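You operate a simulated robot arm through the tools that you are given. There is no shell and no other tool. Be economical: measure what you need, move in short steps, check, and stop when the job is done.

You are at the controls of a simulated two-armed robot. One attempt, no reset.

JOB
Fetch the grey cloth pad and set it on top of the wet sponge dish. Put the green gauge block on top of the blue flanged plug. Pick up the short card pack with one hand, pass it to the other hand and put it on the left stand top. Put the tall card pack on the top of the floor cabinet. Take the green core insert on the top of the side table and put it away on the top of the blue bench. Fetch the blue tin and set it on the top of the grey cupboard. Open the upper drawer of the green bench, take the orange spacer block and leave it in the inside of the upper drawer of the green bench, then shut the drawer. Take the white cup on the top of the short steel bench and put it away on the top of the grey bench. Put the blue pad block on the side shelf top. Put the green dish in the inside of the clear basin. Do these in any order. Set down upright: green gauge block, short card pack, blue tin, white cup.

It is judged by the outcome, as a careful person would: the job done as asked, and still so three seconds after it is handed in. It fails if anything else is knocked over, pushed out of place, dropped, spilled or broken. Flat cloth is picked up by pressing the open fingertips on it (5 to 10 N) and closing them slowly along it; thin cloth reads only 2 to 8 mm in the jaws.

ROBOT AND FRAMES
Two 7-joint arms with fingered hands on one trunk, on a base that drives. Base frame: it is fixed to the floor where the robot stands at the start and does not move with it; the origin is under the middle of the robot, x ahead of it, y to its left, z up. Lengths are in mm, angles in rad, forces in N, time in s.
The left shoulder is at the start at [44, 92, 1059], the right one opposite. With the tool pointing down near the work surface each hand reaches from about 100 to 340 mm from the robot's upright axis, wherever it stands, measured 20 degrees to its own side. Places, roughly: blue flanged plug (10x10x7 cm) [-1200, 2600, 900]; blue pad block (7x5x4 cm) [-2800, -5600, 900]; blue tin (8x8x10 cm) [2200, -6500, 1000]; green core insert (9x9x8 cm) [3800, -4000, 900]; green dish (12x10x3 cm) [-2700, -5400, 900]; green gauge block (5x4x5 cm) [500, 100, 800]; grey cloth pad (7x7x4 cm) [500, -100, 800]; inside of the clear basin [-2300, -6500, 900]; inside of the upper drawer of the green bench [-1200, -6400, 600]; left stand top [600, 0, 800]; orange spacer block (5x4x8 cm) [-2600, -5600, 900]; short card pack (13x3x15 cm) [2500, 1200, 600]; side shelf top [500, -3700, 1100]; tall card pack (13x3x17 cm) [2500, 1200, 600]; top of the blue bench [-400, 2800, 800]; top of the floor cabinet [5400, 2700, 400]; top of the grey bench [5400, -5300, 800]; top of the grey cupboard [1200, -6600, 1800]; upper drawer of the green bench [-1200, -6300, 700]; wet sponge dish (10x9x4 cm) [500, -200, 800]; white cup (6x6x8 cm) [-2700, -5600, 900]. Payload 2.1 kg a hand.
Tool frame (each hand has its own): the origin (TCP) lies between the finger pads and is the grasp point; the fingertips stand 20 mm ahead of it; z points along the fingers, y is the line along which they close. The gripper opens to 68 mm. The gripper's body begins 23 mm behind the TCP. The gripper is a hand of 5 fingers: y runs from the thumb to the fingers, the wrist lies at [-10, -79, -131] in the tool frame, and closing takes about 1.5 s.
Orientation is that of the tool frame in the base frame, as [roll, pitch, yaw] about the fixed x, y, z axes, in that order (R = Rz(yaw) Ry(pitch) Rx(roll)). With the fingers straight down and the wrist toward the robot, the tool's x, y and z point along [0, 1, 0], [1, 0, 0] and [0, 0, -1] of the base frame.

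CONTROLS
- The arms move only by the tool nudge_tool. It takes "left_plan", "right_plan" or both (then of equal length, played together; a hand with none holds still); each is a list of rows, each a list of 6 numbers: the shift along the base's x, y, z in mm, then the turn, a rotation vector about the base's x, y, z in degrees. In form: [[tx, ty, tz, wx, wy, wz], ...]. A call has 1 to 20 rows; each row shifts and turns the commanded pose from where the row before left it. "left_hand" and "right_hand" are, for a hand that has rows, the finger opening in mm, from 0 to 68, set as the call begins (left out, the last holds). Rows are played at 5 a second. More than 50 mm and 0.15 rad between two rows, or a gripper value outside its range, and nothing of the call is played. A pose out of reach is approached as far as the arm can. The call stops where the force on the tool passes 40 N (or 10 N more than at its start, if that is more) or the arm is blocked; 0.2 s more then pass. Each finger travels about 153 mm/s and halts on what it meets, pressing with about 24 N; the grip force reading is that of the motor and also rises with nothing between the fingers. The clock runs only during rows and for 0.2 s after the last one: add rows that do not move to give the fingers time. It gives the time, the measured TCP pose, the force on the tool (base axes), the opening and the grip force at its end, in the units of the frame above (readings bear some noise), with the torque about the TCP (base axes, N m) and any sound that the robot's microphone picked up.
- Cameras (640 x 400 px; columns grow to the right, rows downward): "scene" is now at [136.6, -25, 1214.1]; the picture's right is [-0.21, -0.98, 0.00], its down [-0.43, 0.09, -0.90] and it looks along [0.88, -0.19, -0.44] (base axes); focal length 219 px, centre (320, 200). "left" rides on the left gripper at [-54, -58, -72] in its tool frame; the picture's right is [-0.57, -0.39, 0.73], its down [0.73, -0.64, 0.23] and it looks along [0.38, 0.66, 0.65] (tool axes); focal length 226 px, centre (320, 200). "right" rides on the right gripper at [54, -58, -72] in its tool frame; the picture's right is [-0.57, 0.39, -0.73], its down [-0.73, -0.64, 0.23] and it looks along [-0.38, 0.66, 0.65] (tool axes); focal length 226 px, centre (320, 200). There is no depth. A picture from a camera that has moved, and an enlarged one, comes with that camera's place and axes in the base frame and with its lens. The place of the scene camera against the robot may be out by one fixed shift of up to 18 mm in any direction.
- get_image(camera): a new picture of that camera. It takes no simulated time.
- move_column(by): slides the trunk up (or, below 0, down) by that many mm; the arms and the scene camera ride with it, the base frame stays. It gives what a move gives, with no picture.
- drive_base(legs): drives the robot by 1 to 6 legs, each [ahead, left, turn to the left] in mm, mm and rad, along the robot's own axes; the way and the turn of a leg run together, so that a leg with both is an arc; at most 1500 mm and 3.142 rad a leg. The arms and the cameras ride along, it lands a little off, and it stops where it bumps. It gives what a move gives.
- finger_targets(index, middle, ring, little, thumb_bend, thumb_turn, hand): sets how far each is bent, from 0 (flat) to 1 (curled in); at 0.3 the hand is open as for a grip, at 0.7 the pads meet at the TCP. One left out holds its place. A second passes; each finger stops where it meets its share of the squeeze, and holds until it gets a number again. A gripper value or a shape takes the hand back. It gives what a move gives, with no picture; readings hold the bend of each and the force on index, middle, ring, little, thumb and palm. thumb_turn goes from beside the hand (0) to across from the fingers (1), as for a grip.
- hand_shape(shape, hand): the hand has 5 fingers and takes this shape, open, in about a second: jaw (thumb against the fingers, like two jaws); tri (thumb and two fingers); tip (a fingertip pinch); poke (one finger out to press); point (the index stretched); flat (the hand flat); cup (the hand cupped); fist (a fist). The gripper value then closes the fingers along that shape, each until it touches; the sizes above hold for jaw. It gives what a move gives, with no picture.
- aim_head(pan, tilt): turns the head with the scene camera to pan (to the left, within 1.501 rad either way) and tilt (down, from -0.506 to 1.204), counted from straight ahead of the robot. It gives what a move gives.
- inspect(camera, box): a new picture of the part [left, top, right, bottom] of that camera's present view, enlarged. It takes no simulated time.
- finish_job(): hands the job in; it is judged then, once.

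Go step by step. Nothing tells you exact positions but the pictures and the camera data: compare them with the known pose of the tool, close in by small moves and look again before you grip or let go. The budget is 556 turns and 356 pictures, counting those below and the enlarged ones. Unless the task says otherwise, let go and move clear before handing in.

The tools are called after "Emit:" as name(argument=value, ...) on one line, values as JSON. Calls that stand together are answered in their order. nudge_tool: Moves the arms, as the interface text tells. Its arguments: {"type":"object","properties":{"left_plan":{"type":"array","items":{"type":"array","items":{"type":"number"}}},"left_hand":{"type":"number"},"right_plan":{"type":"array","items":{"type":"array","items":{"type":"number"}}},"right_hand":{"type":"number"}},"required":[]} The other tools are called the same way: move_column (by) slides the trunk up or down; hand_shape (shape, hand) gives the hand a shape; finger_targets (index, middle, ring, little, thumb_bend, thumb_turn, hand) moves the fingers one by one; drive_base (legs) drives the base; aim_head (pan, tilt) turns the head that bears the scene camera; get_image (camera) takes a picture; inspect (camera, box) takes an enlarged picture of a part of a camera's view; finish_job () hands the job in.

At the start:

```text
clock: 0.0
left_eef_pos: [379.6, 77.1, 1042.4]
left_ee_rot: [3.141, 0.0, 1.57]
left_force: [-0.5, 0.4, 0.8]
left_moment: [0.0, -0.01, 0.0]
left_gripper_width: 67.9
left_grasp_force: 0.1
left_shape: jaw
left_bend: [0.3, 0.3, 0.3, 0.3, 0.3, 0.98]
left_finger forces: [0.0, 0.0, 0.0, 0.1, 0.1, 0.1]
right_eef_pos: [319.4, -218.3, 1124.6]
right_ee_rot: [3.141, 0.001, 1.571]
right_force: [-0.1, -0.1, -0.4]
right_moment: [-0.03, -0.01, -0.03]
right_gripper_width: 67.5
right_grasp_force: 0.1
right_shape: jaw
right_bend: [0.3, 0.3, 0.3, 0.3, 0.3, 0.98]
right_finger forces: [0.0, 0.1, 0.1, 0.1, 0.0, 0.0]
trunk travel left (down, up): [-300.0, 604.0]
robot x, y, heading: [-1.8, -2.3, 0.003]
head pan, tilt: [-0.211, 0.459]
```

scene: 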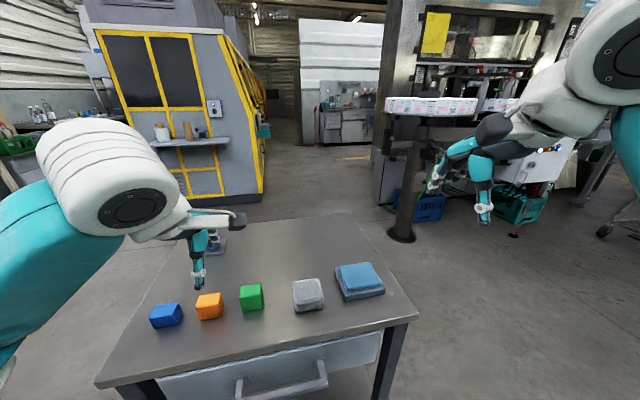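
right: 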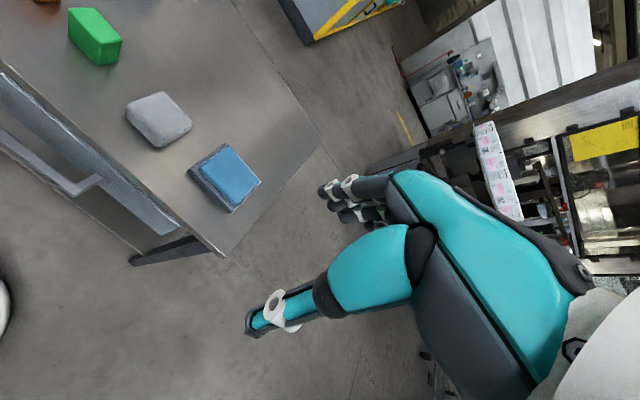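
left: 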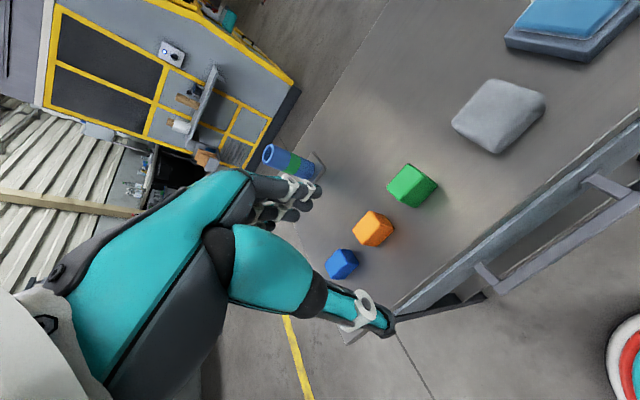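

I see the near bench with a blue, an orange and a green block, the grey pad (about [471,-71]) and the sponge dish (about [476,-192]). I look down to see how much room there is ahead of the base.

Emit:
aim_head(pan=0, tilt=1.0)

Emit:
get_image(camera="scene")

```text
clock: 1.0
left_eef_pos: [379.4, 77.0, 1042.8]
left_ee_rot: [3.139, -0.002, 1.569]
left_force: [-0.5, -0.2, -0.2]
left_moment: [-0.03, -0.03, -0.05]
left_gripper_width: 67.7
left_grasp_force: 0.1
left_shape: jaw
left_bend: [0.3, 0.3, 0.3, 0.3, 0.3, 0.98]
left_finger forces: [0.1, 0.0, 0.0, 0.1, 0.1, 0.1]
right_eef_pos: [320.5, -219.2, 1124.0]
right_ee_rot: [-3.141, 0.0, 1.57]
right_force: [0.7, 0.1, 0.6]
right_moment: [0.03, 0.01, 0.0]
right_gripper_width: 67.7
right_grasp_force: 0.0
right_shape: jaw
right_bend: [0.3, 0.3, 0.3, 0.3, 0.3, 0.98]
right_finger forces: [0.1, 0.0, 0.0, 0.2, 0.1, 0.0]
trunk travel left (down, up): [-300.0, 604.0]
robot x, y, heading: [-3.5, -0.4, -0.003]
head pan, tilt: [0.0, 1.0]
```

```text
352 pictures are left
camera scene: at [116.5, -5.8, 1169.3], right [0.0, -1.0, 0.0], down [-0.84, 0.0, -0.54], along [0.54, 0.0, -0.84], focal length 219 px, centre (320, 200)
```

scene: 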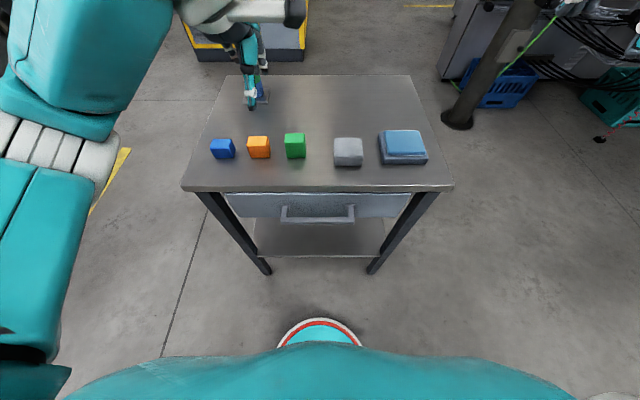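

The bench front edge is at x≈378 with the handle at about 345, and the base front is at about 200. I drive ahead about 160 so that the pad and dish come within the right hand's reach.

Emit:
drive_base(legs=[[160, -15, 0]])

Emit:
get_image(camera="scene")

Emit:
get_image(camera="right")

```text
clock: 2.4
left_eef_pos: [539.4, 62.3, 1043.2]
left_ee_rot: [-3.14, -0.001, 1.572]
left_force: [0.1, -0.5, -0.5]
left_moment: [-0.01, 0.02, 0.02]
left_gripper_width: 67.6
left_grasp_force: 0.1
left_shape: jaw
left_bend: [0.3, 0.3, 0.3, 0.3, 0.3, 0.98]
left_finger forces: [0.0, 0.0, 0.1, 0.0, 0.0, 0.0]
right_eef_pos: [480.5, -233.7, 1123.6]
right_ee_rot: [3.141, -0.001, 1.571]
right_force: [-0.4, 0.5, -0.3]
right_moment: [-0.01, 0.0, 0.0]
right_gripper_width: 67.4
right_grasp_force: 0.1
right_shape: jaw
right_bend: [0.3, 0.3, 0.3, 0.3, 0.3, 0.98]
right_finger forces: [0.1, 0.0, 0.0, 0.1, 0.0, 0.0]
trunk travel left (down, up): [-300.0, 604.0]
robot x, y, heading: [162.7, -16.1, 0.001]
head pan, tilt: [0.0, 1.0]
```

```text
351 pictures are left
camera scene: at [276.8, -20.5, 1169.2], right [0.0, -1.0, 0.0], down [-0.84, 0.0, -0.54], along [0.54, 0.0, -0.84], focal length 219 px, centre (320, 200)
```

scene: 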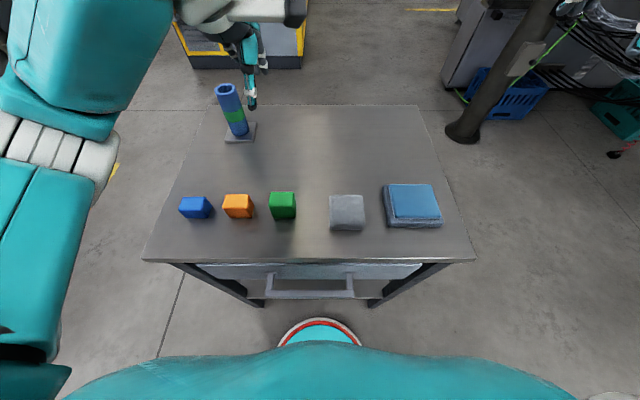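

```text
350 pictures are left
camera right: at [423.4, -178.3, 1196.2], right [0.39, -0.57, 0.73], down [-0.64, -0.73, -0.23], along [0.66, -0.38, -0.65], focal length 226 px, centre (320, 200)
```

right: 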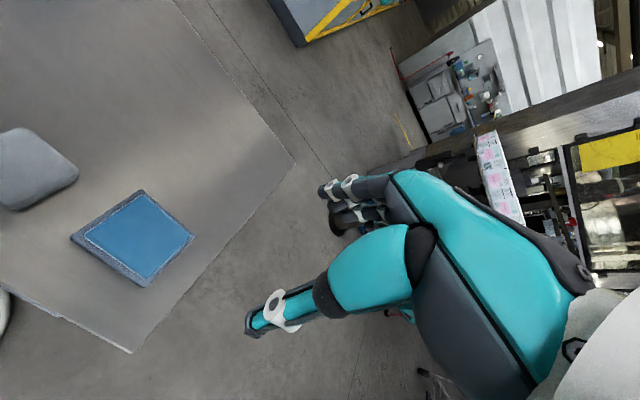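

The pad is about 60 mm wide near [473,-68] and the dish is near [486,-188]. I bring the right hand above the pad, high, and look again.

Emit:
nudge_tool(right_plan=[[0, 40, -25, 0, 0, 0], [0, 40, -25, 0, 0, 0], [0, 40, -25, 0, 0, 0], [-5, 40, -25, 0, 0, 0], [0, 0, -30, 0, 0, 0], [0, 0, -30, 0, 0, 0], [0, 0, 0, 0, 0, 0]], right_hand=68)

Emit:
get_image(camera="right")

Emit:
get_image(camera="scene")

```text
clock: 4.0
left_eef_pos: [539.3, 63.6, 1041.6]
left_ee_rot: [-3.142, 0.001, 1.571]
left_force: [0.4, 0.0, -0.2]
left_moment: [-0.01, -0.01, 0.0]
left_gripper_width: 67.8
left_grasp_force: 0.1
left_shape: jaw
left_bend: [0.3, 0.3, 0.3, 0.3, 0.3, 0.98]
left_finger forces: [0.1, 0.1, 0.1, 0.0, 0.0, 0.0]
right_eef_pos: [475.6, -72.2, 965.1]
right_ee_rot: [3.141, 0.0, 1.571]
right_force: [-0.1, -0.6, 0.0]
right_moment: [0.0, 0.0, 0.0]
right_gripper_width: 67.8
right_grasp_force: 0.0
right_shape: jaw
right_bend: [0.3, 0.3, 0.3, 0.3, 0.3, 0.98]
right_finger forces: [0.0, 0.0, 0.1, 0.1, 0.1, 0.1]
trunk travel left (down, up): [-300.0, 604.0]
robot x, y, heading: [161.2, -15.1, 0.003]
head pan, tilt: [0.0, 1.0]
```

```text
349 pictures are left
camera right: at [418.2, -18.0, 1036.8], right [0.39, -0.57, 0.73], down [-0.64, -0.73, -0.23], along [0.66, -0.38, -0.65], focal length 226 px, centre (320, 200)
```

right: 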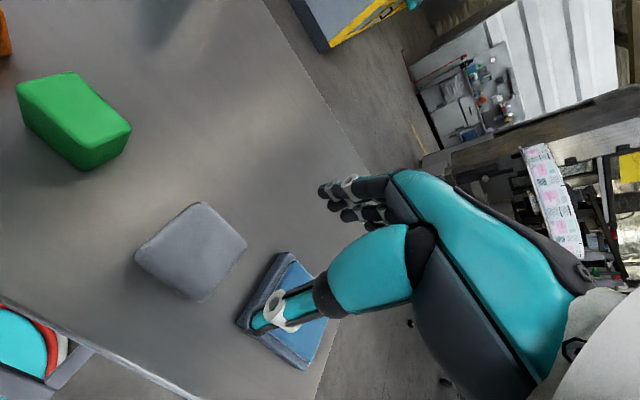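

```text
348 pictures are left
camera scene: at [276.8, -20.5, 1169.2], right [0.0, -1.0, 0.0], down [-0.84, 0.0, -0.54], along [0.54, 0.0, -0.84], focal length 219 px, centre (320, 200)
```

scene: 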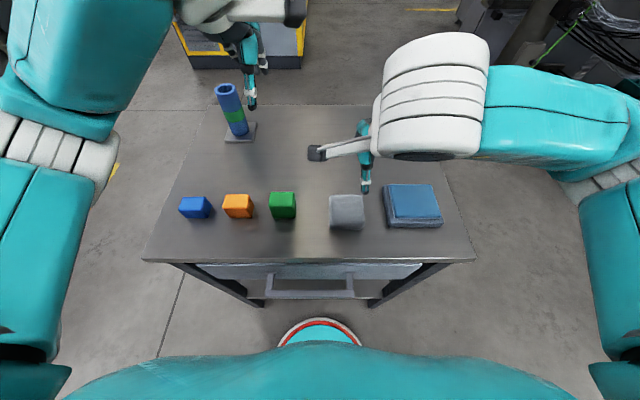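

The right camera puts the pad near [474,-57] and the scene camera near [470,-63]. I move to y≈-60, lower and look again.

Emit:
nudge_tool(right_plan=[[0, 12, -30, 0, 0, 0], [0, 0, -35, 0, 0, 0], [0, 0, 0, 0, 0, 0]])

Emit:
get_image(camera="right")

Emit:
inspect(camera="scene", box=[240, 100, 480, 250])

Emit:
get_image(camera="left")

```text
clock: 4.8
left_eef_pos: [539.6, 63.7, 1042.2]
left_ee_rot: [-3.141, 0.0, 1.572]
left_force: [0.2, 0.0, 0.4]
left_moment: [0.03, -0.03, -0.02]
left_gripper_width: 67.6
left_grasp_force: 0.0
left_shape: jaw
left_bend: [0.3, 0.3, 0.3, 0.3, 0.3, 0.98]
left_finger forces: [0.1, 0.0, 0.0, 0.1, 0.0, 0.0]
right_eef_pos: [474.9, -59.9, 899.9]
right_ee_rot: [-3.14, 0.001, 1.569]
right_force: [0.5, 0.3, -0.7]
right_moment: [-0.01, -0.01, -0.02]
right_gripper_width: 68.0
right_grasp_force: 0.0
right_shape: jaw
right_bend: [0.3, 0.3, 0.3, 0.3, 0.3, 0.98]
right_finger forces: [0.0, 0.1, 0.0, 0.0, 0.1, 0.1]
trunk travel left (down, up): [-300.0, 604.0]
robot x, y, heading: [159.2, -17.9, 0.004]
head pan, tilt: [0.0, 1.0]
```

```text
347 pictures are left
camera right: at [418.2, -5.8, 972.1], right [0.39, -0.57, 0.73], down [-0.64, -0.73, -0.23], along [0.66, -0.38, -0.65], focal length 226 px, centre (320, 200)
```

right: 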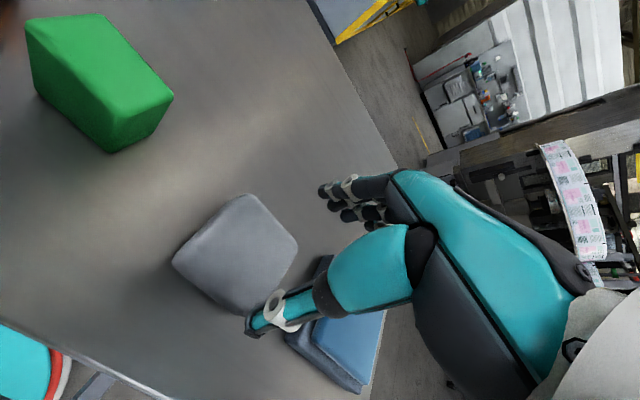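

```text
2.67 times, centred on (360, 175) of scene
camera zoom: at [276.8, -20.5, 1169.2], right [0.0, -1.0, 0.0], down [-0.84, 0.0, -0.54], along [0.54, 0.0, -0.84], focal length 584 px, centre (213, 267)
```

zoom: 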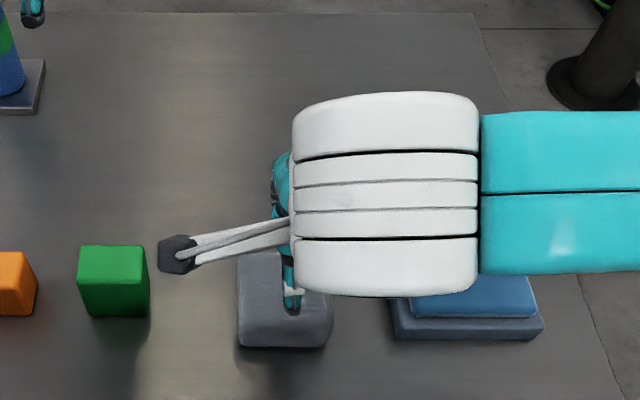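

```text
345 pictures are left
camera left: at [480.1, 9.6, 1115.6], right [-0.39, -0.57, -0.73], down [-0.64, 0.73, -0.23], along [0.66, 0.38, -0.65], focal length 226 px, centre (320, 200)
```

left: 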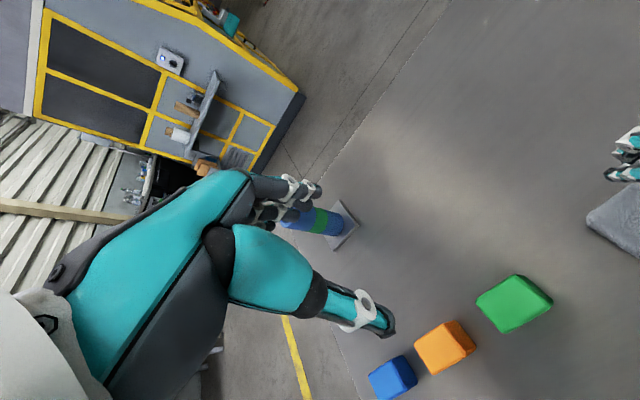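

The right-camera corner rays put the pad at about [475,-58], size about 58x53, top at z≈835. I descend over it with the jaw open.

Emit:
nudge_tool(right_plan=[[0, 2, -25, 0, 0, 0], [0, 0, -20, 0, 0, 0], [0, 0, 0, 0, 0, 0]])

Emit:
get_image(camera="right")

Emit:
inspect(camera="scene", box=[280, 120, 440, 240])

```text
clock: 5.6
left_eef_pos: [539.4, 63.0, 1042.5]
left_ee_rot: [-3.141, 0.0, 1.573]
left_force: [-0.1, 0.1, 0.1]
left_moment: [-0.01, -0.01, 0.01]
left_gripper_width: 67.8
left_grasp_force: 0.1
left_shape: jaw
left_bend: [0.3, 0.3, 0.3, 0.3, 0.3, 0.98]
left_finger forces: [0.1, 0.0, 0.0, 0.0, 0.0, 0.1]
right_eef_pos: [475.7, -58.5, 854.1]
right_ee_rot: [3.141, 0.0, 1.575]
right_force: [0.1, 0.1, 0.9]
right_moment: [-0.02, -0.01, 0.01]
right_gripper_width: 67.7
right_grasp_force: 0.1
right_shape: jaw
right_bend: [0.3, 0.3, 0.3, 0.3, 0.3, 0.98]
right_finger forces: [0.0, 0.0, 0.0, 0.0, 0.0, 0.0]
trunk travel left (down, up): [-300.0, 604.0]
robot x, y, heading: [162.9, -14.8, -0.0]
head pan, tilt: [0.0, 1.0]
```

```text
344 pictures are left
camera right: at [418.1, -3.9, 926.6], right [0.39, -0.57, 0.73], down [-0.64, -0.73, -0.23], along [0.66, -0.38, -0.65], focal length 226 px, centre (320, 200)
```

right: 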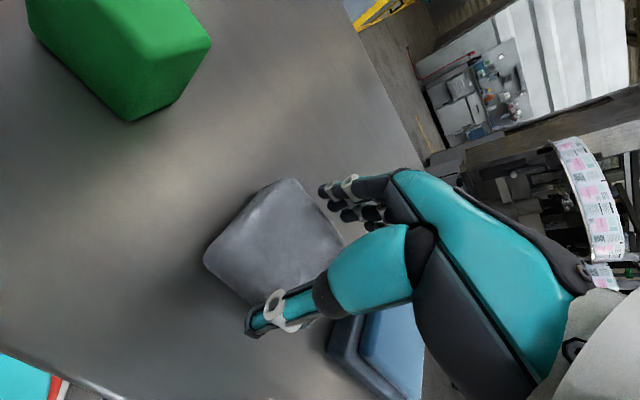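

```text
3.33 times, centred on (360, 180) of scene
camera zoom: at [276.8, -20.5, 1169.2], right [0.0, -1.0, 0.0], down [-0.84, 0.0, -0.54], along [0.54, 0.0, -0.84], focal length 730 px, centre (187, 267)
```

zoom: 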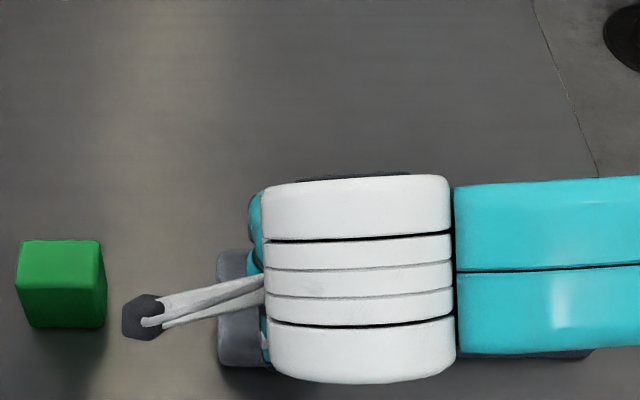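

Two scene views of the bench edge put the bench top at about z=764, lower than I took it, so the pad top is at about 804 and its centre near [486,-64]. I zoom in to measure the pad's outline before going on.

Emit:
inspect(camera="right", box=[180, 150, 420, 350])

```text
2.00 times, centred on (300, 250) of right
camera zoom: at [418.1, -3.9, 926.6], right [0.39, -0.57, 0.73], down [-0.64, -0.73, -0.23], along [0.66, -0.38, -0.65], focal length 452 px, centre (360, 100)
```

zoom: 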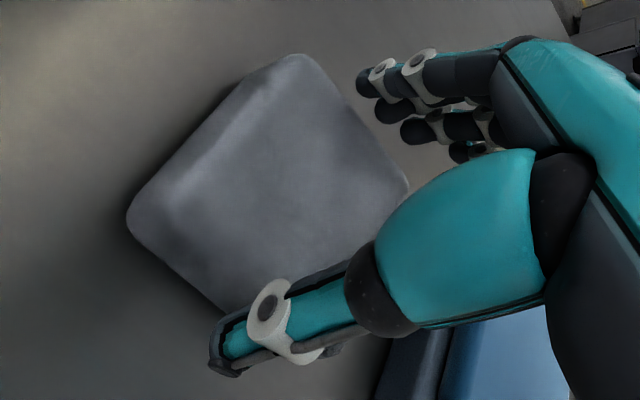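

Height estimates disagree (top of pad 800-815), so I go down guarded in small steps and compare the fingertips with the pad.

Emit:
nudge_tool(right_plan=[[5, -1, -10, 0, 0, 0], [0, 0, -10, 0, 0, 0], [0, 0, 0, 0, 0, 0]])

Emit:
inspect(camera="right", box=[180, 130, 420, 350])

```text
clock: 6.4
left_eef_pos: [538.8, 62.9, 1042.2]
left_ee_rot: [-3.141, 0.0, 1.571]
left_force: [-0.2, 0.8, 0.0]
left_moment: [-0.02, 0.01, 0.01]
left_gripper_width: 67.5
left_grasp_force: 0.1
left_shape: jaw
left_bend: [0.3, 0.3, 0.3, 0.3, 0.3, 0.98]
left_finger forces: [0.0, 0.0, 0.0, 0.0, 0.1, 0.0]
right_eef_pos: [481.1, -58.8, 834.5]
right_ee_rot: [-3.141, 0.0, 1.571]
right_force: [0.6, 1.0, 5.2]
right_moment: [0.04, -0.01, 0.0]
right_gripper_width: 68.0
right_grasp_force: 0.0
right_shape: jaw
right_bend: [0.28, 0.3, 0.3, 0.3, 0.26, 0.98]
right_finger forces: [2.9, 0.0, 0.0, 0.1, 2.9, 0.1]
trunk travel left (down, up): [-300.0, 604.0]
robot x, y, heading: [159.1, -13.2, 0.002]
head pan, tilt: [0.0, 1.0]
```

```text
1.82 times, centred on (300, 240) of right
camera zoom: at [423.1, -4.9, 906.7], right [0.39, -0.57, 0.73], down [-0.64, -0.73, -0.23], along [0.66, -0.38, -0.65], focal length 411 px, centre (356, 127)
```

zoom: 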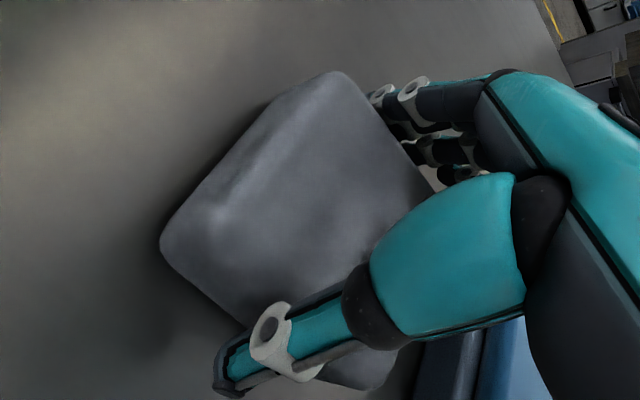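

Contact at TCP 834: the index and thumb pads rest on both rims of the pad, so it is centred in x but as wide as the jaw. I lift, spread the fingers wider than the jaw and go down again.

Emit:
nudge_tool(right_plan=[[0, 0, 18, 0, 0, 0]])

Emit:
finger_targets(hand="right", index=0.18, middle=0.18, ring=0.18, little=0.18, thumb_bend=0.18, thumb_turn=1)

Emit:
inspect(camera="right", box=[180, 130, 420, 350])

```text
clock: 6.8
left_eef_pos: [539.1, 63.3, 1041.7]
left_ee_rot: [-3.141, 0.0, 1.571]
left_force: [-0.8, -0.1, 0.1]
left_moment: [0.03, -0.01, 0.0]
left_gripper_width: 67.7
left_grasp_force: 0.1
left_shape: jaw
left_bend: [0.3, 0.3, 0.3, 0.3, 0.3, 0.98]
left_finger forces: [0.1, 0.0, 0.0, 0.1, 0.0, 0.0]
right_eef_pos: [480.8, -59.1, 852.2]
right_ee_rot: [3.142, 0.001, 1.572]
right_force: [-1.1, 0.4, 0.2]
right_moment: [-0.01, 0.0, -0.02]
right_gripper_width: 68.0
right_grasp_force: 0.1
right_shape: jaw
right_bend: [0.3, 0.3, 0.3, 0.3, 0.3, 0.98]
right_finger forces: [0.1, 0.1, 0.0, 0.0, 0.0, 0.0]
trunk travel left (down, up): [-300.0, 604.0]
robot x, y, heading: [159.6, -15.9, 0.002]
head pan, tilt: [0.0, 1.0]
```

```text
clock: 7.8
left_eef_pos: [539.0, 62.5, 1040.8]
left_ee_rot: [-3.14, 0.0, 1.571]
left_force: [-0.5, 0.3, 0.0]
left_moment: [-0.02, 0.03, -0.01]
left_gripper_width: 67.6
left_grasp_force: 0.1
left_shape: jaw
left_bend: [0.3, 0.3, 0.3, 0.3, 0.3, 0.98]
left_finger forces: [0.0, 0.0, 0.1, 0.1, 0.0, 0.0]
right_eef_pos: [480.7, -59.1, 852.4]
right_ee_rot: [-3.141, 0.0, 1.572]
right_force: [0.1, 0.4, 0.7]
right_moment: [-0.01, -0.01, -0.03]
right_gripper_width: 80.1
right_grasp_force: 0.0
right_shape: fingers
right_bend: [0.18, 0.18, 0.18, 0.18, 0.18, 0.97]
right_finger forces: [0.1, 0.0, 0.0, 0.1, 0.1, 0.2]
trunk travel left (down, up): [-300.0, 604.0]
robot x, y, heading: [159.9, -14.4, -0.001]
head pan, tilt: [0.0, 1.0]
```

```text
1.82 times, centred on (300, 240) of right
camera zoom: at [423.1, -4.8, 924.2], right [0.39, -0.57, 0.73], down [-0.64, -0.73, -0.23], along [0.66, -0.38, -0.65], focal length 411 px, centre (356, 127)
```

zoom: 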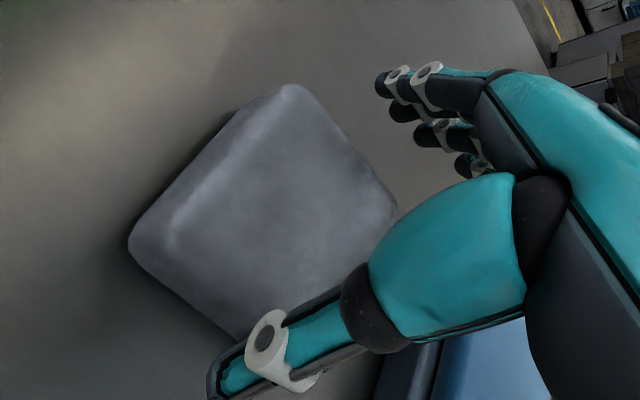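

The jaw is now 80 mm open and the pad's centre works out near [484,-67]. I shift and descend around it.

Emit:
nudge_tool(right_plan=[[3, -7, 0, 0, 0, 0], [0, 0, -15, 0, 0, 0], [0, 0, -15, 0, 0, 0], [0, 0, -12, 0, 0, 0], [0, 0, 0, 0, 0, 0]])

Emit:
inspect(camera="right", box=[180, 130, 420, 350])

```text
clock: 8.8
left_eef_pos: [538.3, 62.5, 1042.9]
left_ee_rot: [3.142, 0.001, 1.573]
left_force: [-0.2, -0.5, 0.5]
left_moment: [-0.02, 0.02, -0.02]
left_gripper_width: 67.8
left_grasp_force: 0.0
left_shape: jaw
left_bend: [0.3, 0.3, 0.3, 0.3, 0.3, 0.98]
left_finger forces: [0.0, 0.0, 0.0, 0.0, 0.0, 0.1]
right_eef_pos: [485.2, -64.9, 816.2]
right_ee_rot: [3.127, -0.008, 1.571]
right_force: [-4.7, -3.1, 30.4]
right_moment: [0.1, 0.06, 0.04]
right_gripper_width: 90.0
right_grasp_force: 17.5
right_shape: fingers
right_bend: [0.12, 0.18, 0.18, 0.17, 0.13, 0.97]
right_finger forces: [11.1, 0.0, 1.3, 1.2, 21.1, 0.1]
trunk travel left (down, up): [-300.0, 604.0]
robot x, y, heading: [159.0, -16.9, -0.002]
head pan, tilt: [0.0, 1.0]
stopped in row 5 (right hand): the force on the tool passed its limit at 47 N (the readings are from after the stop); the commanded pose is now the measured one
```

```text
1.82 times, centred on (300, 240) of right
camera zoom: at [426.4, -11.1, 887.8], right [0.38, -0.57, 0.73], down [-0.64, -0.73, -0.25], along [0.67, -0.37, -0.64], focal length 411 px, centre (356, 127)
```

zoom: 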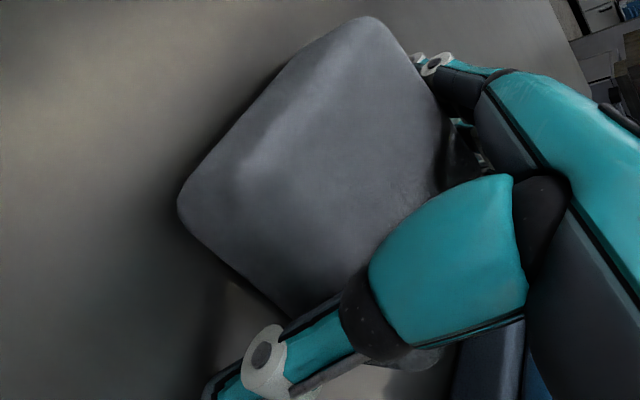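

The tips seem to rest on the bench at about z=796 with the pad between thumb and fingers. I lift 6 mm and close.

Emit:
nudge_tool(right_plan=[[0, -2, 6, 0, 0, 0], [0, 0, 0, 0, 0, 0]])

Emit:
nudge_tool(right_plan=[[0, 0, 0, 0, 0, 0], [0, 0, 0, 0, 0, 0], [0, 0, 0, 0, 0, 0], [0, 0, 0, 0, 0, 0], [0, 0, 0, 0, 0, 0], [0, 0, 0, 0, 0, 0], [0, 0, 0, 0, 0, 0]], right_hand=30)

Emit:
get_image(camera="right")

```text
clock: 9.4
left_eef_pos: [539.5, 63.2, 1041.6]
left_ee_rot: [-3.14, 0.0, 1.572]
left_force: [0.2, -0.1, 0.4]
left_moment: [-0.01, -0.02, 0.0]
left_gripper_width: 67.6
left_grasp_force: 0.1
left_shape: jaw
left_bend: [0.3, 0.3, 0.3, 0.3, 0.3, 0.98]
left_finger forces: [0.0, 0.0, 0.1, 0.1, 0.0, 0.0]
right_eef_pos: [484.1, -68.3, 819.5]
right_ee_rot: [3.133, -0.004, 1.571]
right_force: [-0.7, -0.2, 1.5]
right_moment: [0.01, -0.04, 0.01]
right_gripper_width: 87.2
right_grasp_force: 4.7
right_shape: fingers
right_bend: [0.14, 0.18, 0.18, 0.18, 0.14, 0.96]
right_finger forces: [4.8, 0.1, 0.0, 0.3, 4.6, 0.0]
trunk travel left (down, up): [-300.0, 604.0]
robot x, y, heading: [162.4, -13.8, -0.0]
head pan, tilt: [0.0, 1.0]
```

```text
clock: 11.0
left_eef_pos: [538.4, 63.4, 1042.5]
left_ee_rot: [-3.141, -0.002, 1.573]
left_force: [-0.1, 0.3, 0.1]
left_moment: [0.01, -0.05, -0.01]
left_gripper_width: 67.8
left_grasp_force: 0.1
left_shape: jaw
left_bend: [0.3, 0.3, 0.3, 0.3, 0.3, 0.98]
left_finger forces: [0.1, 0.0, 0.1, 0.1, 0.0, 0.0]
right_eef_pos: [484.7, -67.4, 820.0]
right_ee_rot: [3.132, -0.005, 1.571]
right_force: [-0.2, 0.9, 11.3]
right_moment: [-0.01, -0.28, 0.09]
right_gripper_width: 51.2
right_grasp_force: 23.8
right_shape: jaw
right_bend: [0.16, 0.31, 0.3, 0.29, 0.53, 0.96]
right_finger forces: [31.2, 10.6, 8.9, 2.7, 51.1, 0.1]
trunk travel left (down, up): [-300.0, 604.0]
robot x, y, heading: [160.4, -14.0, -0.004]
head pan, tilt: [0.0, 1.0]
```

```text
338 pictures are left
camera right: at [426.8, -13.3, 891.9], right [0.38, -0.57, 0.73], down [-0.64, -0.73, -0.24], along [0.67, -0.37, -0.64], focal length 226 px, centre (320, 200)
```

right: 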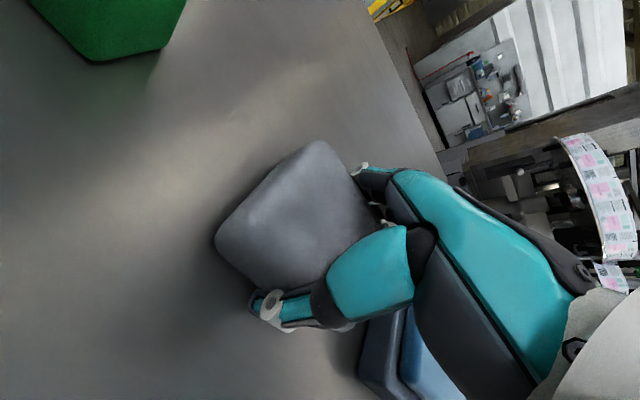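

The pad is between thumb and fingers, gripped at 24 N. I lift it straight up and check.

Emit:
nudge_tool(right_plan=[[0, 0, 15, 0, 0, 0], [0, 0, 20, 0, 0, 0], [0, 0, 30, 0, 0, 0], [0, 0, 0, 0, 0, 0]])

Emit:
get_image(camera="right")

Emit:
get_image(camera="scene")

Emit:
get_image(camera="left")

```text
clock: 12.0
left_eef_pos: [539.2, 62.4, 1041.6]
left_ee_rot: [-3.139, -0.001, 1.573]
left_force: [0.1, -0.2, -0.1]
left_moment: [0.02, 0.0, 0.0]
left_gripper_width: 67.3
left_grasp_force: 0.0
left_shape: jaw
left_bend: [0.3, 0.3, 0.3, 0.3, 0.3, 0.98]
left_finger forces: [0.1, 0.0, 0.0, 0.0, 0.0, 0.0]
right_eef_pos: [486.9, -67.5, 885.0]
right_ee_rot: [3.13, -0.005, 1.571]
right_force: [0.6, -0.7, -0.4]
right_moment: [0.0, -0.01, 0.04]
right_gripper_width: 50.9
right_grasp_force: 23.4
right_shape: jaw
right_bend: [0.16, 0.31, 0.3, 0.31, 0.53, 0.95]
right_finger forces: [28.0, 9.5, 7.1, 3.0, 46.3, 0.1]
trunk travel left (down, up): [-300.0, 604.0]
robot x, y, heading: [159.4, -16.3, -0.003]
head pan, tilt: [0.0, 1.0]
```

```text
337 pictures are left
camera right: at [427.7, -13.8, 957.3], right [0.38, -0.57, 0.73], down [-0.64, -0.73, -0.24], along [0.67, -0.37, -0.64], focal length 226 px, centre (320, 200)
```

right: 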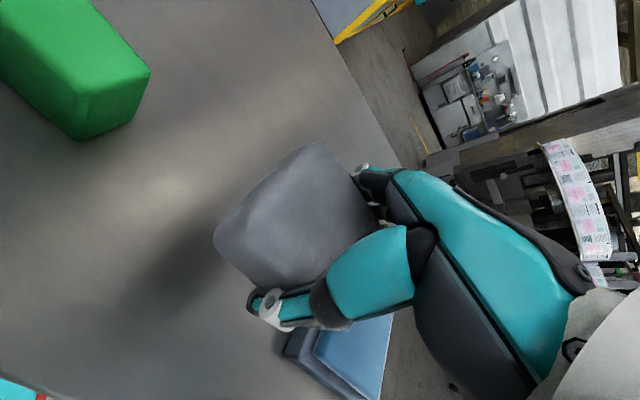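

```text
336 pictures are left
camera scene: at [276.8, -20.5, 1169.2], right [0.0, -1.0, 0.0], down [-0.84, 0.0, -0.54], along [0.54, 0.0, -0.84], focal length 219 px, centre (320, 200)
```

scene: 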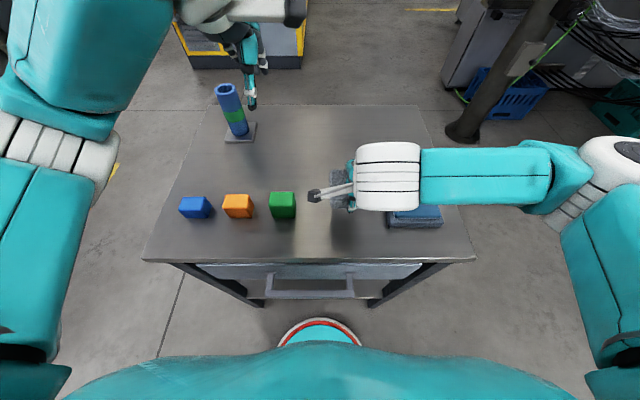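

```text
335 pictures are left
camera left: at [480.1, 9.5, 1115.5], right [-0.39, -0.57, -0.73], down [-0.64, 0.73, -0.23], along [0.66, 0.38, -0.65], focal length 226 px, centre (320, 200)
```

left: 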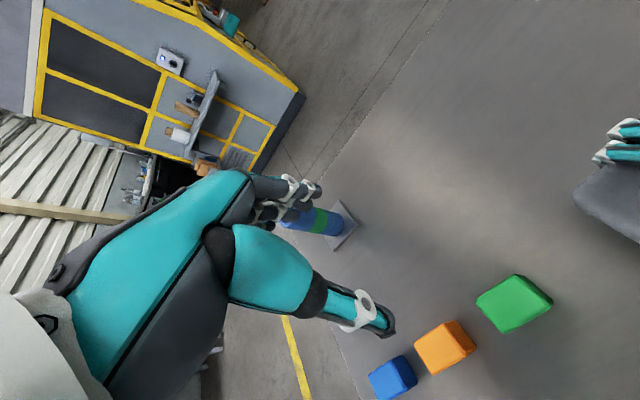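

The pad is lifted cleanly. The sponge's centre is about 128 mm to the right and 15 mm further; I raise a bit and shift the base to the right to carry it there.

Emit:
nudge_tool(right_plan=[[0, 0, 30, 0, 0, 0], [0, 0, 0, 0, 0, 0]])

Emit:
drive_base(legs=[[0, -125, 0]])

Emit:
get_image(camera="right")

Emit:
get_image(camera="scene")

Emit:
get_image(camera="left")

```text
clock: 12.6
left_eef_pos: [538.8, 62.6, 1042.2]
left_ee_rot: [-3.139, 0.001, 1.573]
left_force: [0.3, -0.3, -0.9]
left_moment: [-0.02, 0.03, -0.01]
left_gripper_width: 68.0
left_grasp_force: 0.0
left_shape: jaw
left_bend: [0.3, 0.3, 0.3, 0.3, 0.3, 0.98]
left_finger forces: [0.1, 0.0, 0.1, 0.0, 0.1, 0.1]
right_eef_pos: [484.8, -68.2, 914.7]
right_ee_rot: [3.134, -0.003, 1.57]
right_force: [0.2, -0.3, -0.5]
right_moment: [0.04, -0.01, -0.04]
right_gripper_width: 51.0
right_grasp_force: 24.0
right_shape: jaw
right_bend: [0.17, 0.31, 0.3, 0.31, 0.53, 0.95]
right_finger forces: [27.1, 9.5, 6.9, 2.9, 45.5, 0.0]
trunk travel left (down, up): [-300.0, 604.0]
robot x, y, heading: [161.7, -14.9, 0.003]
head pan, tilt: [0.0, 1.0]
```

```text
clock: 13.9
left_eef_pos: [539.9, -61.7, 1042.7]
left_ee_rot: [-3.138, -0.001, 1.572]
left_force: [0.6, 0.3, 0.4]
left_moment: [0.04, -0.05, 0.03]
left_gripper_width: 67.7
left_grasp_force: 0.1
left_shape: jaw
left_bend: [0.3, 0.3, 0.3, 0.3, 0.3, 0.98]
left_finger forces: [0.0, 0.0, 0.1, 0.0, 0.0, 0.1]
right_eef_pos: [485.2, -192.7, 915.6]
right_ee_rot: [3.132, -0.004, 1.573]
right_force: [-0.9, 0.8, -0.8]
right_moment: [-0.02, 0.0, -0.01]
right_gripper_width: 51.1
right_grasp_force: 24.0
right_shape: jaw
right_bend: [0.17, 0.31, 0.3, 0.31, 0.53, 0.95]
right_finger forces: [27.3, 9.5, 6.9, 2.9, 45.5, 0.1]
trunk travel left (down, up): [-300.0, 604.0]
robot x, y, heading: [159.0, -141.5, 0.001]
head pan, tilt: [0.0, 1.0]
```

```text
334 pictures are left
camera right: at [427.5, -138.2, 987.1], right [0.38, -0.57, 0.73], down [-0.64, -0.73, -0.24], along [0.67, -0.37, -0.64], focal length 226 px, centre (320, 200)
```

right: 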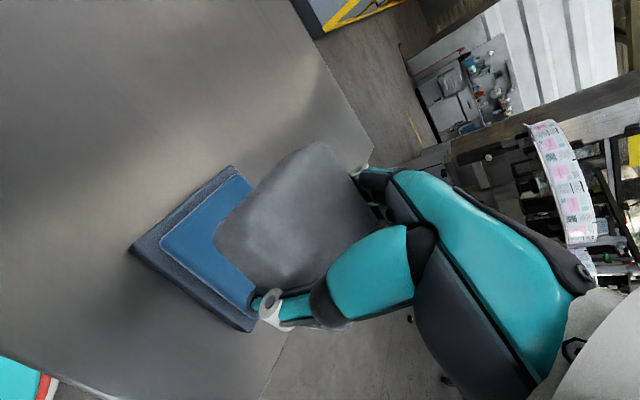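

```text
333 pictures are left
camera scene: at [276.9, -144.8, 1169.2], right [0.0, -1.0, 0.0], down [-0.84, 0.0, -0.54], along [0.54, 0.0, -0.84], focal length 219 px, centre (320, 200)
```

scene: 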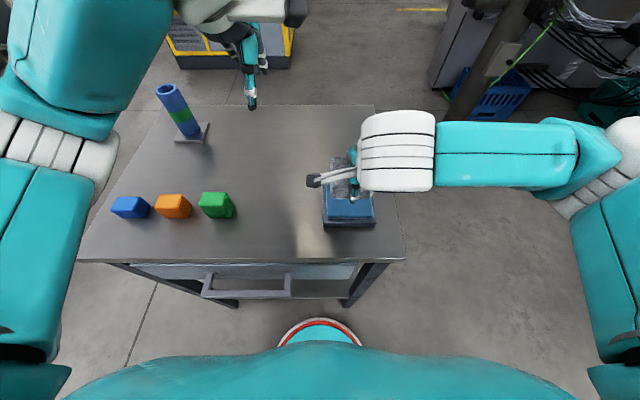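

```text
332 pictures are left
camera left: at [480.2, -114.9, 1115.5], right [-0.39, -0.57, -0.73], down [-0.64, 0.73, -0.23], along [0.66, 0.38, -0.65], focal length 226 px, centre (320, 200)
```

left: 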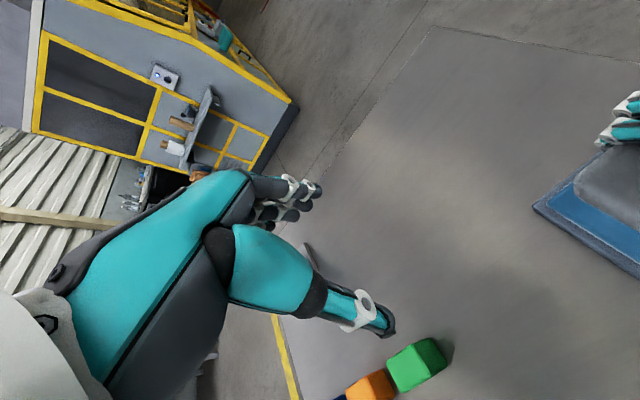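

The sponge's centre comes out near [507,-193] and the held pad's centre near [493,-192], so I move 14 mm ahead and lower towards the sponge.

Emit:
nudge_tool(right_plan=[[14, 0, -10, 0, 0, 0], [0, 0, -15, 0, 0, 0], [0, 0, -10, 0, 0, 0], [0, 0, 0, 0, 0, 0]])

Emit:
get_image(camera="right")

Emit:
get_image(camera="scene")

Emit:
get_image(camera="left")

```text
clock: 14.9
left_eef_pos: [539.4, -61.1, 1042.0]
left_ee_rot: [-3.14, -0.001, 1.571]
left_force: [-0.6, -0.5, -0.4]
left_moment: [-0.01, 0.01, 0.04]
left_gripper_width: 67.7
left_grasp_force: 0.1
left_shape: jaw
left_bend: [0.3, 0.3, 0.3, 0.3, 0.3, 0.98]
left_finger forces: [0.0, 0.0, 0.0, 0.1, 0.0, 0.1]
right_eef_pos: [500.0, -193.4, 881.5]
right_ee_rot: [3.132, -0.004, 1.572]
right_force: [-0.3, -0.2, 0.5]
right_moment: [-0.05, -0.03, -0.01]
right_gripper_width: 51.0
right_grasp_force: 23.7
right_shape: jaw
right_bend: [0.17, 0.31, 0.3, 0.31, 0.53, 0.95]
right_finger forces: [26.6, 9.3, 6.7, 2.9, 44.5, 0.0]
trunk travel left (down, up): [-300.0, 604.0]
robot x, y, heading: [161.2, -139.3, -0.005]
head pan, tilt: [0.0, 1.0]
```

```text
331 pictures are left
camera right: at [441.8, -138.9, 951.9], right [0.38, -0.57, 0.73], down [-0.64, -0.73, -0.24], along [0.67, -0.37, -0.64], focal length 226 px, centre (320, 200)
```

right: 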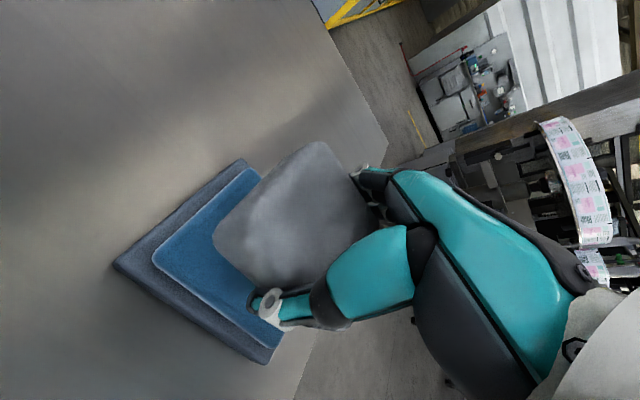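

```text
330 pictures are left
camera scene: at [276.9, -144.8, 1169.2], right [0.0, -1.0, 0.0], down [-0.84, 0.0, -0.54], along [0.54, 0.0, -0.84], focal length 219 px, centre (320, 200)
```

scene: 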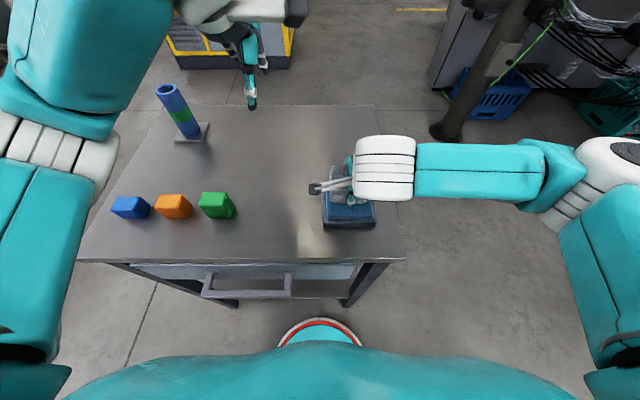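

```text
329 pictures are left
camera left: at [480.2, -114.9, 1115.5], right [-0.39, -0.57, -0.73], down [-0.64, 0.73, -0.23], along [0.66, 0.38, -0.65], focal length 226 px, centre (320, 200)
```

left: 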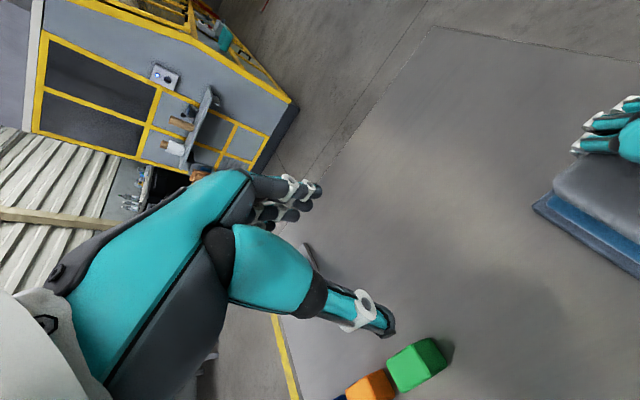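

The pad is over the sponge within a few mm. I lower gently until it bears on the sponge.

Emit:
nudge_tool(right_plan=[[-4, 0, -7, 0, 0, 0], [0, 0, -5, 0, 0, 0], [0, 0, -4, 0, 0, 0], [0, 0, 0, 0, 0, 0]])

Emit:
inspect(camera="left", box=[480, 80, 640, 280])

```text
clock: 15.9
left_eef_pos: [540.1, -61.2, 1042.1]
left_ee_rot: [-3.14, 0.0, 1.572]
left_force: [1.5, 0.0, -0.5]
left_moment: [0.0, 0.04, -0.01]
left_gripper_width: 67.6
left_grasp_force: 0.1
left_shape: jaw
left_bend: [0.3, 0.3, 0.3, 0.3, 0.3, 0.98]
left_finger forces: [0.0, 0.0, 0.0, 0.0, 0.1, 0.0]
right_eef_pos: [494.8, -193.1, 865.3]
right_ee_rot: [3.133, -0.005, 1.572]
right_force: [0.1, 0.0, -0.6]
right_moment: [0.01, -0.05, -0.05]
right_gripper_width: 50.8
right_grasp_force: 24.0
right_shape: jaw
right_bend: [0.17, 0.31, 0.3, 0.32, 0.53, 0.95]
right_finger forces: [26.5, 9.4, 6.6, 2.9, 44.2, 0.0]
trunk travel left (down, up): [-300.0, 604.0]
robot x, y, heading: [157.0, -136.0, -0.006]
head pan, tilt: [0.0, 1.0]
```

```text
2.00 times, centred on (560, 180) of left
camera zoom: at [480.2, -114.9, 1115.5], right [-0.39, -0.57, -0.73], down [-0.64, 0.73, -0.23], along [0.66, 0.38, -0.65], focal length 452 px, centre (-160, 240)
```

zoom: 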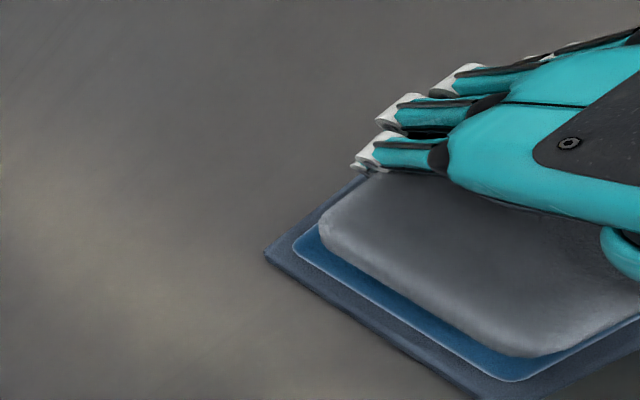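

Emit:
nudge_tool(right_plan=[[0, 0, -3, 0, 0, 0], [0, 0, -3, 0, 0, 0], [0, 0, 0, 0, 0, 0]])

```text
clock: 16.7
left_eef_pos: [539.8, -61.7, 1041.0]
left_ee_rot: [-3.14, 0.002, 1.571]
left_force: [0.0, 0.4, -0.4]
left_moment: [0.01, 0.0, 0.02]
left_gripper_width: 67.8
left_grasp_force: 0.0
left_shape: jaw
left_bend: [0.3, 0.3, 0.3, 0.3, 0.3, 0.98]
left_finger forces: [0.0, 0.0, 0.1, 0.1, 0.0, 0.1]
right_eef_pos: [494.4, -190.8, 859.0]
right_ee_rot: [3.132, -0.004, 1.569]
right_force: [0.1, -0.1, -0.5]
right_moment: [-0.01, 0.0, -0.05]
right_gripper_width: 50.9
right_grasp_force: 23.8
right_shape: jaw
right_bend: [0.17, 0.31, 0.3, 0.32, 0.53, 0.95]
right_finger forces: [26.2, 9.3, 6.6, 2.8, 44.1, 0.0]
trunk travel left (down, up): [-300.0, 604.0]
robot x, y, heading: [163.6, -141.7, 0.001]
head pan, tilt: [0.0, 1.0]
```

The pad is just above the sponge without contact yet; I keep lowering in small steps and check.

Emit:
nudge_tool(right_plan=[[0, 0, -3, 0, 0, 0], [0, 0, -3, 0, 0, 0], [0, 0, -2, 0, 0, 0], [0, 0, 0, 0, 0, 0]])

Emit:
inspect(camera="left", box=[480, 80, 640, 280])

Emit:
get_image(camera="right")

```text
clock: 17.7
left_eef_pos: [538.1, -61.6, 1042.5]
left_ee_rot: [-3.14, -0.001, 1.571]
left_force: [0.9, -0.3, 1.3]
left_moment: [0.0, -0.04, 0.02]
left_gripper_width: 67.8
left_grasp_force: 0.1
left_shape: jaw
left_bend: [0.3, 0.3, 0.3, 0.3, 0.3, 0.98]
left_finger forces: [0.0, 0.0, 0.0, 0.0, 0.0, 0.0]
right_eef_pos: [495.1, -191.9, 851.8]
right_ee_rot: [3.127, -0.006, 1.572]
right_force: [-0.2, -0.3, 26.0]
right_moment: [-0.04, -0.28, -0.04]
right_gripper_width: 50.6
right_grasp_force: 24.5
right_shape: jaw
right_bend: [0.16, 0.31, 0.3, 0.32, 0.54, 0.95]
right_finger forces: [29.9, 10.4, 7.4, 3.2, 47.6, 0.0]
trunk travel left (down, up): [-300.0, 604.0]
robot x, y, heading: [163.5, -137.7, 0.001]
head pan, tilt: [0.0, 1.0]
```

```text
2.00 times, centred on (560, 180) of left
camera zoom: at [478.9, -114.8, 1116.3], right [-0.39, -0.57, -0.73], down [-0.64, 0.73, -0.23], along [0.66, 0.38, -0.65], focal length 452 px, centre (-160, 240)
```

zoom: 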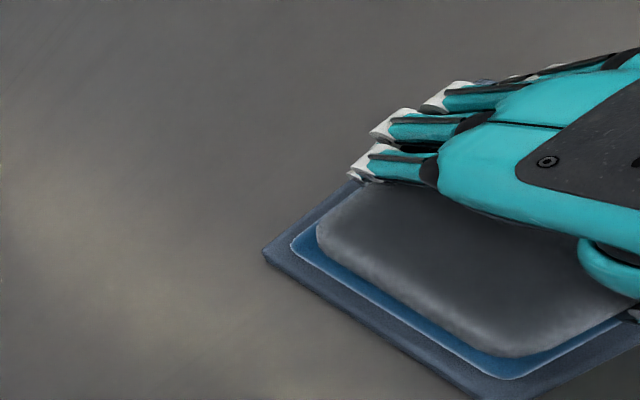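

```text
326 pictures are left
camera right: at [437.1, -138.1, 923.4], right [0.38, -0.57, 0.73], down [-0.64, -0.73, -0.24], along [0.67, -0.37, -0.64], focal length 226 px, centre (320, 200)
```

right: 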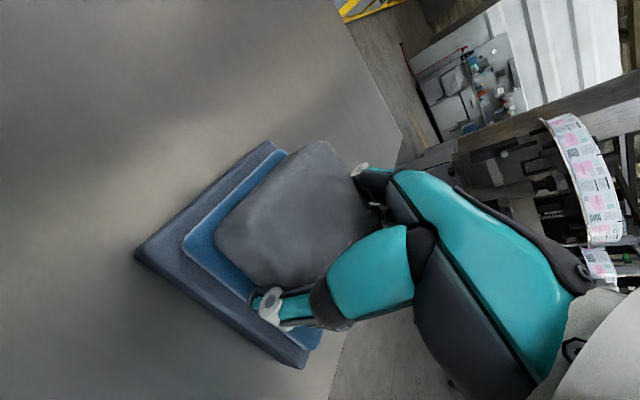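

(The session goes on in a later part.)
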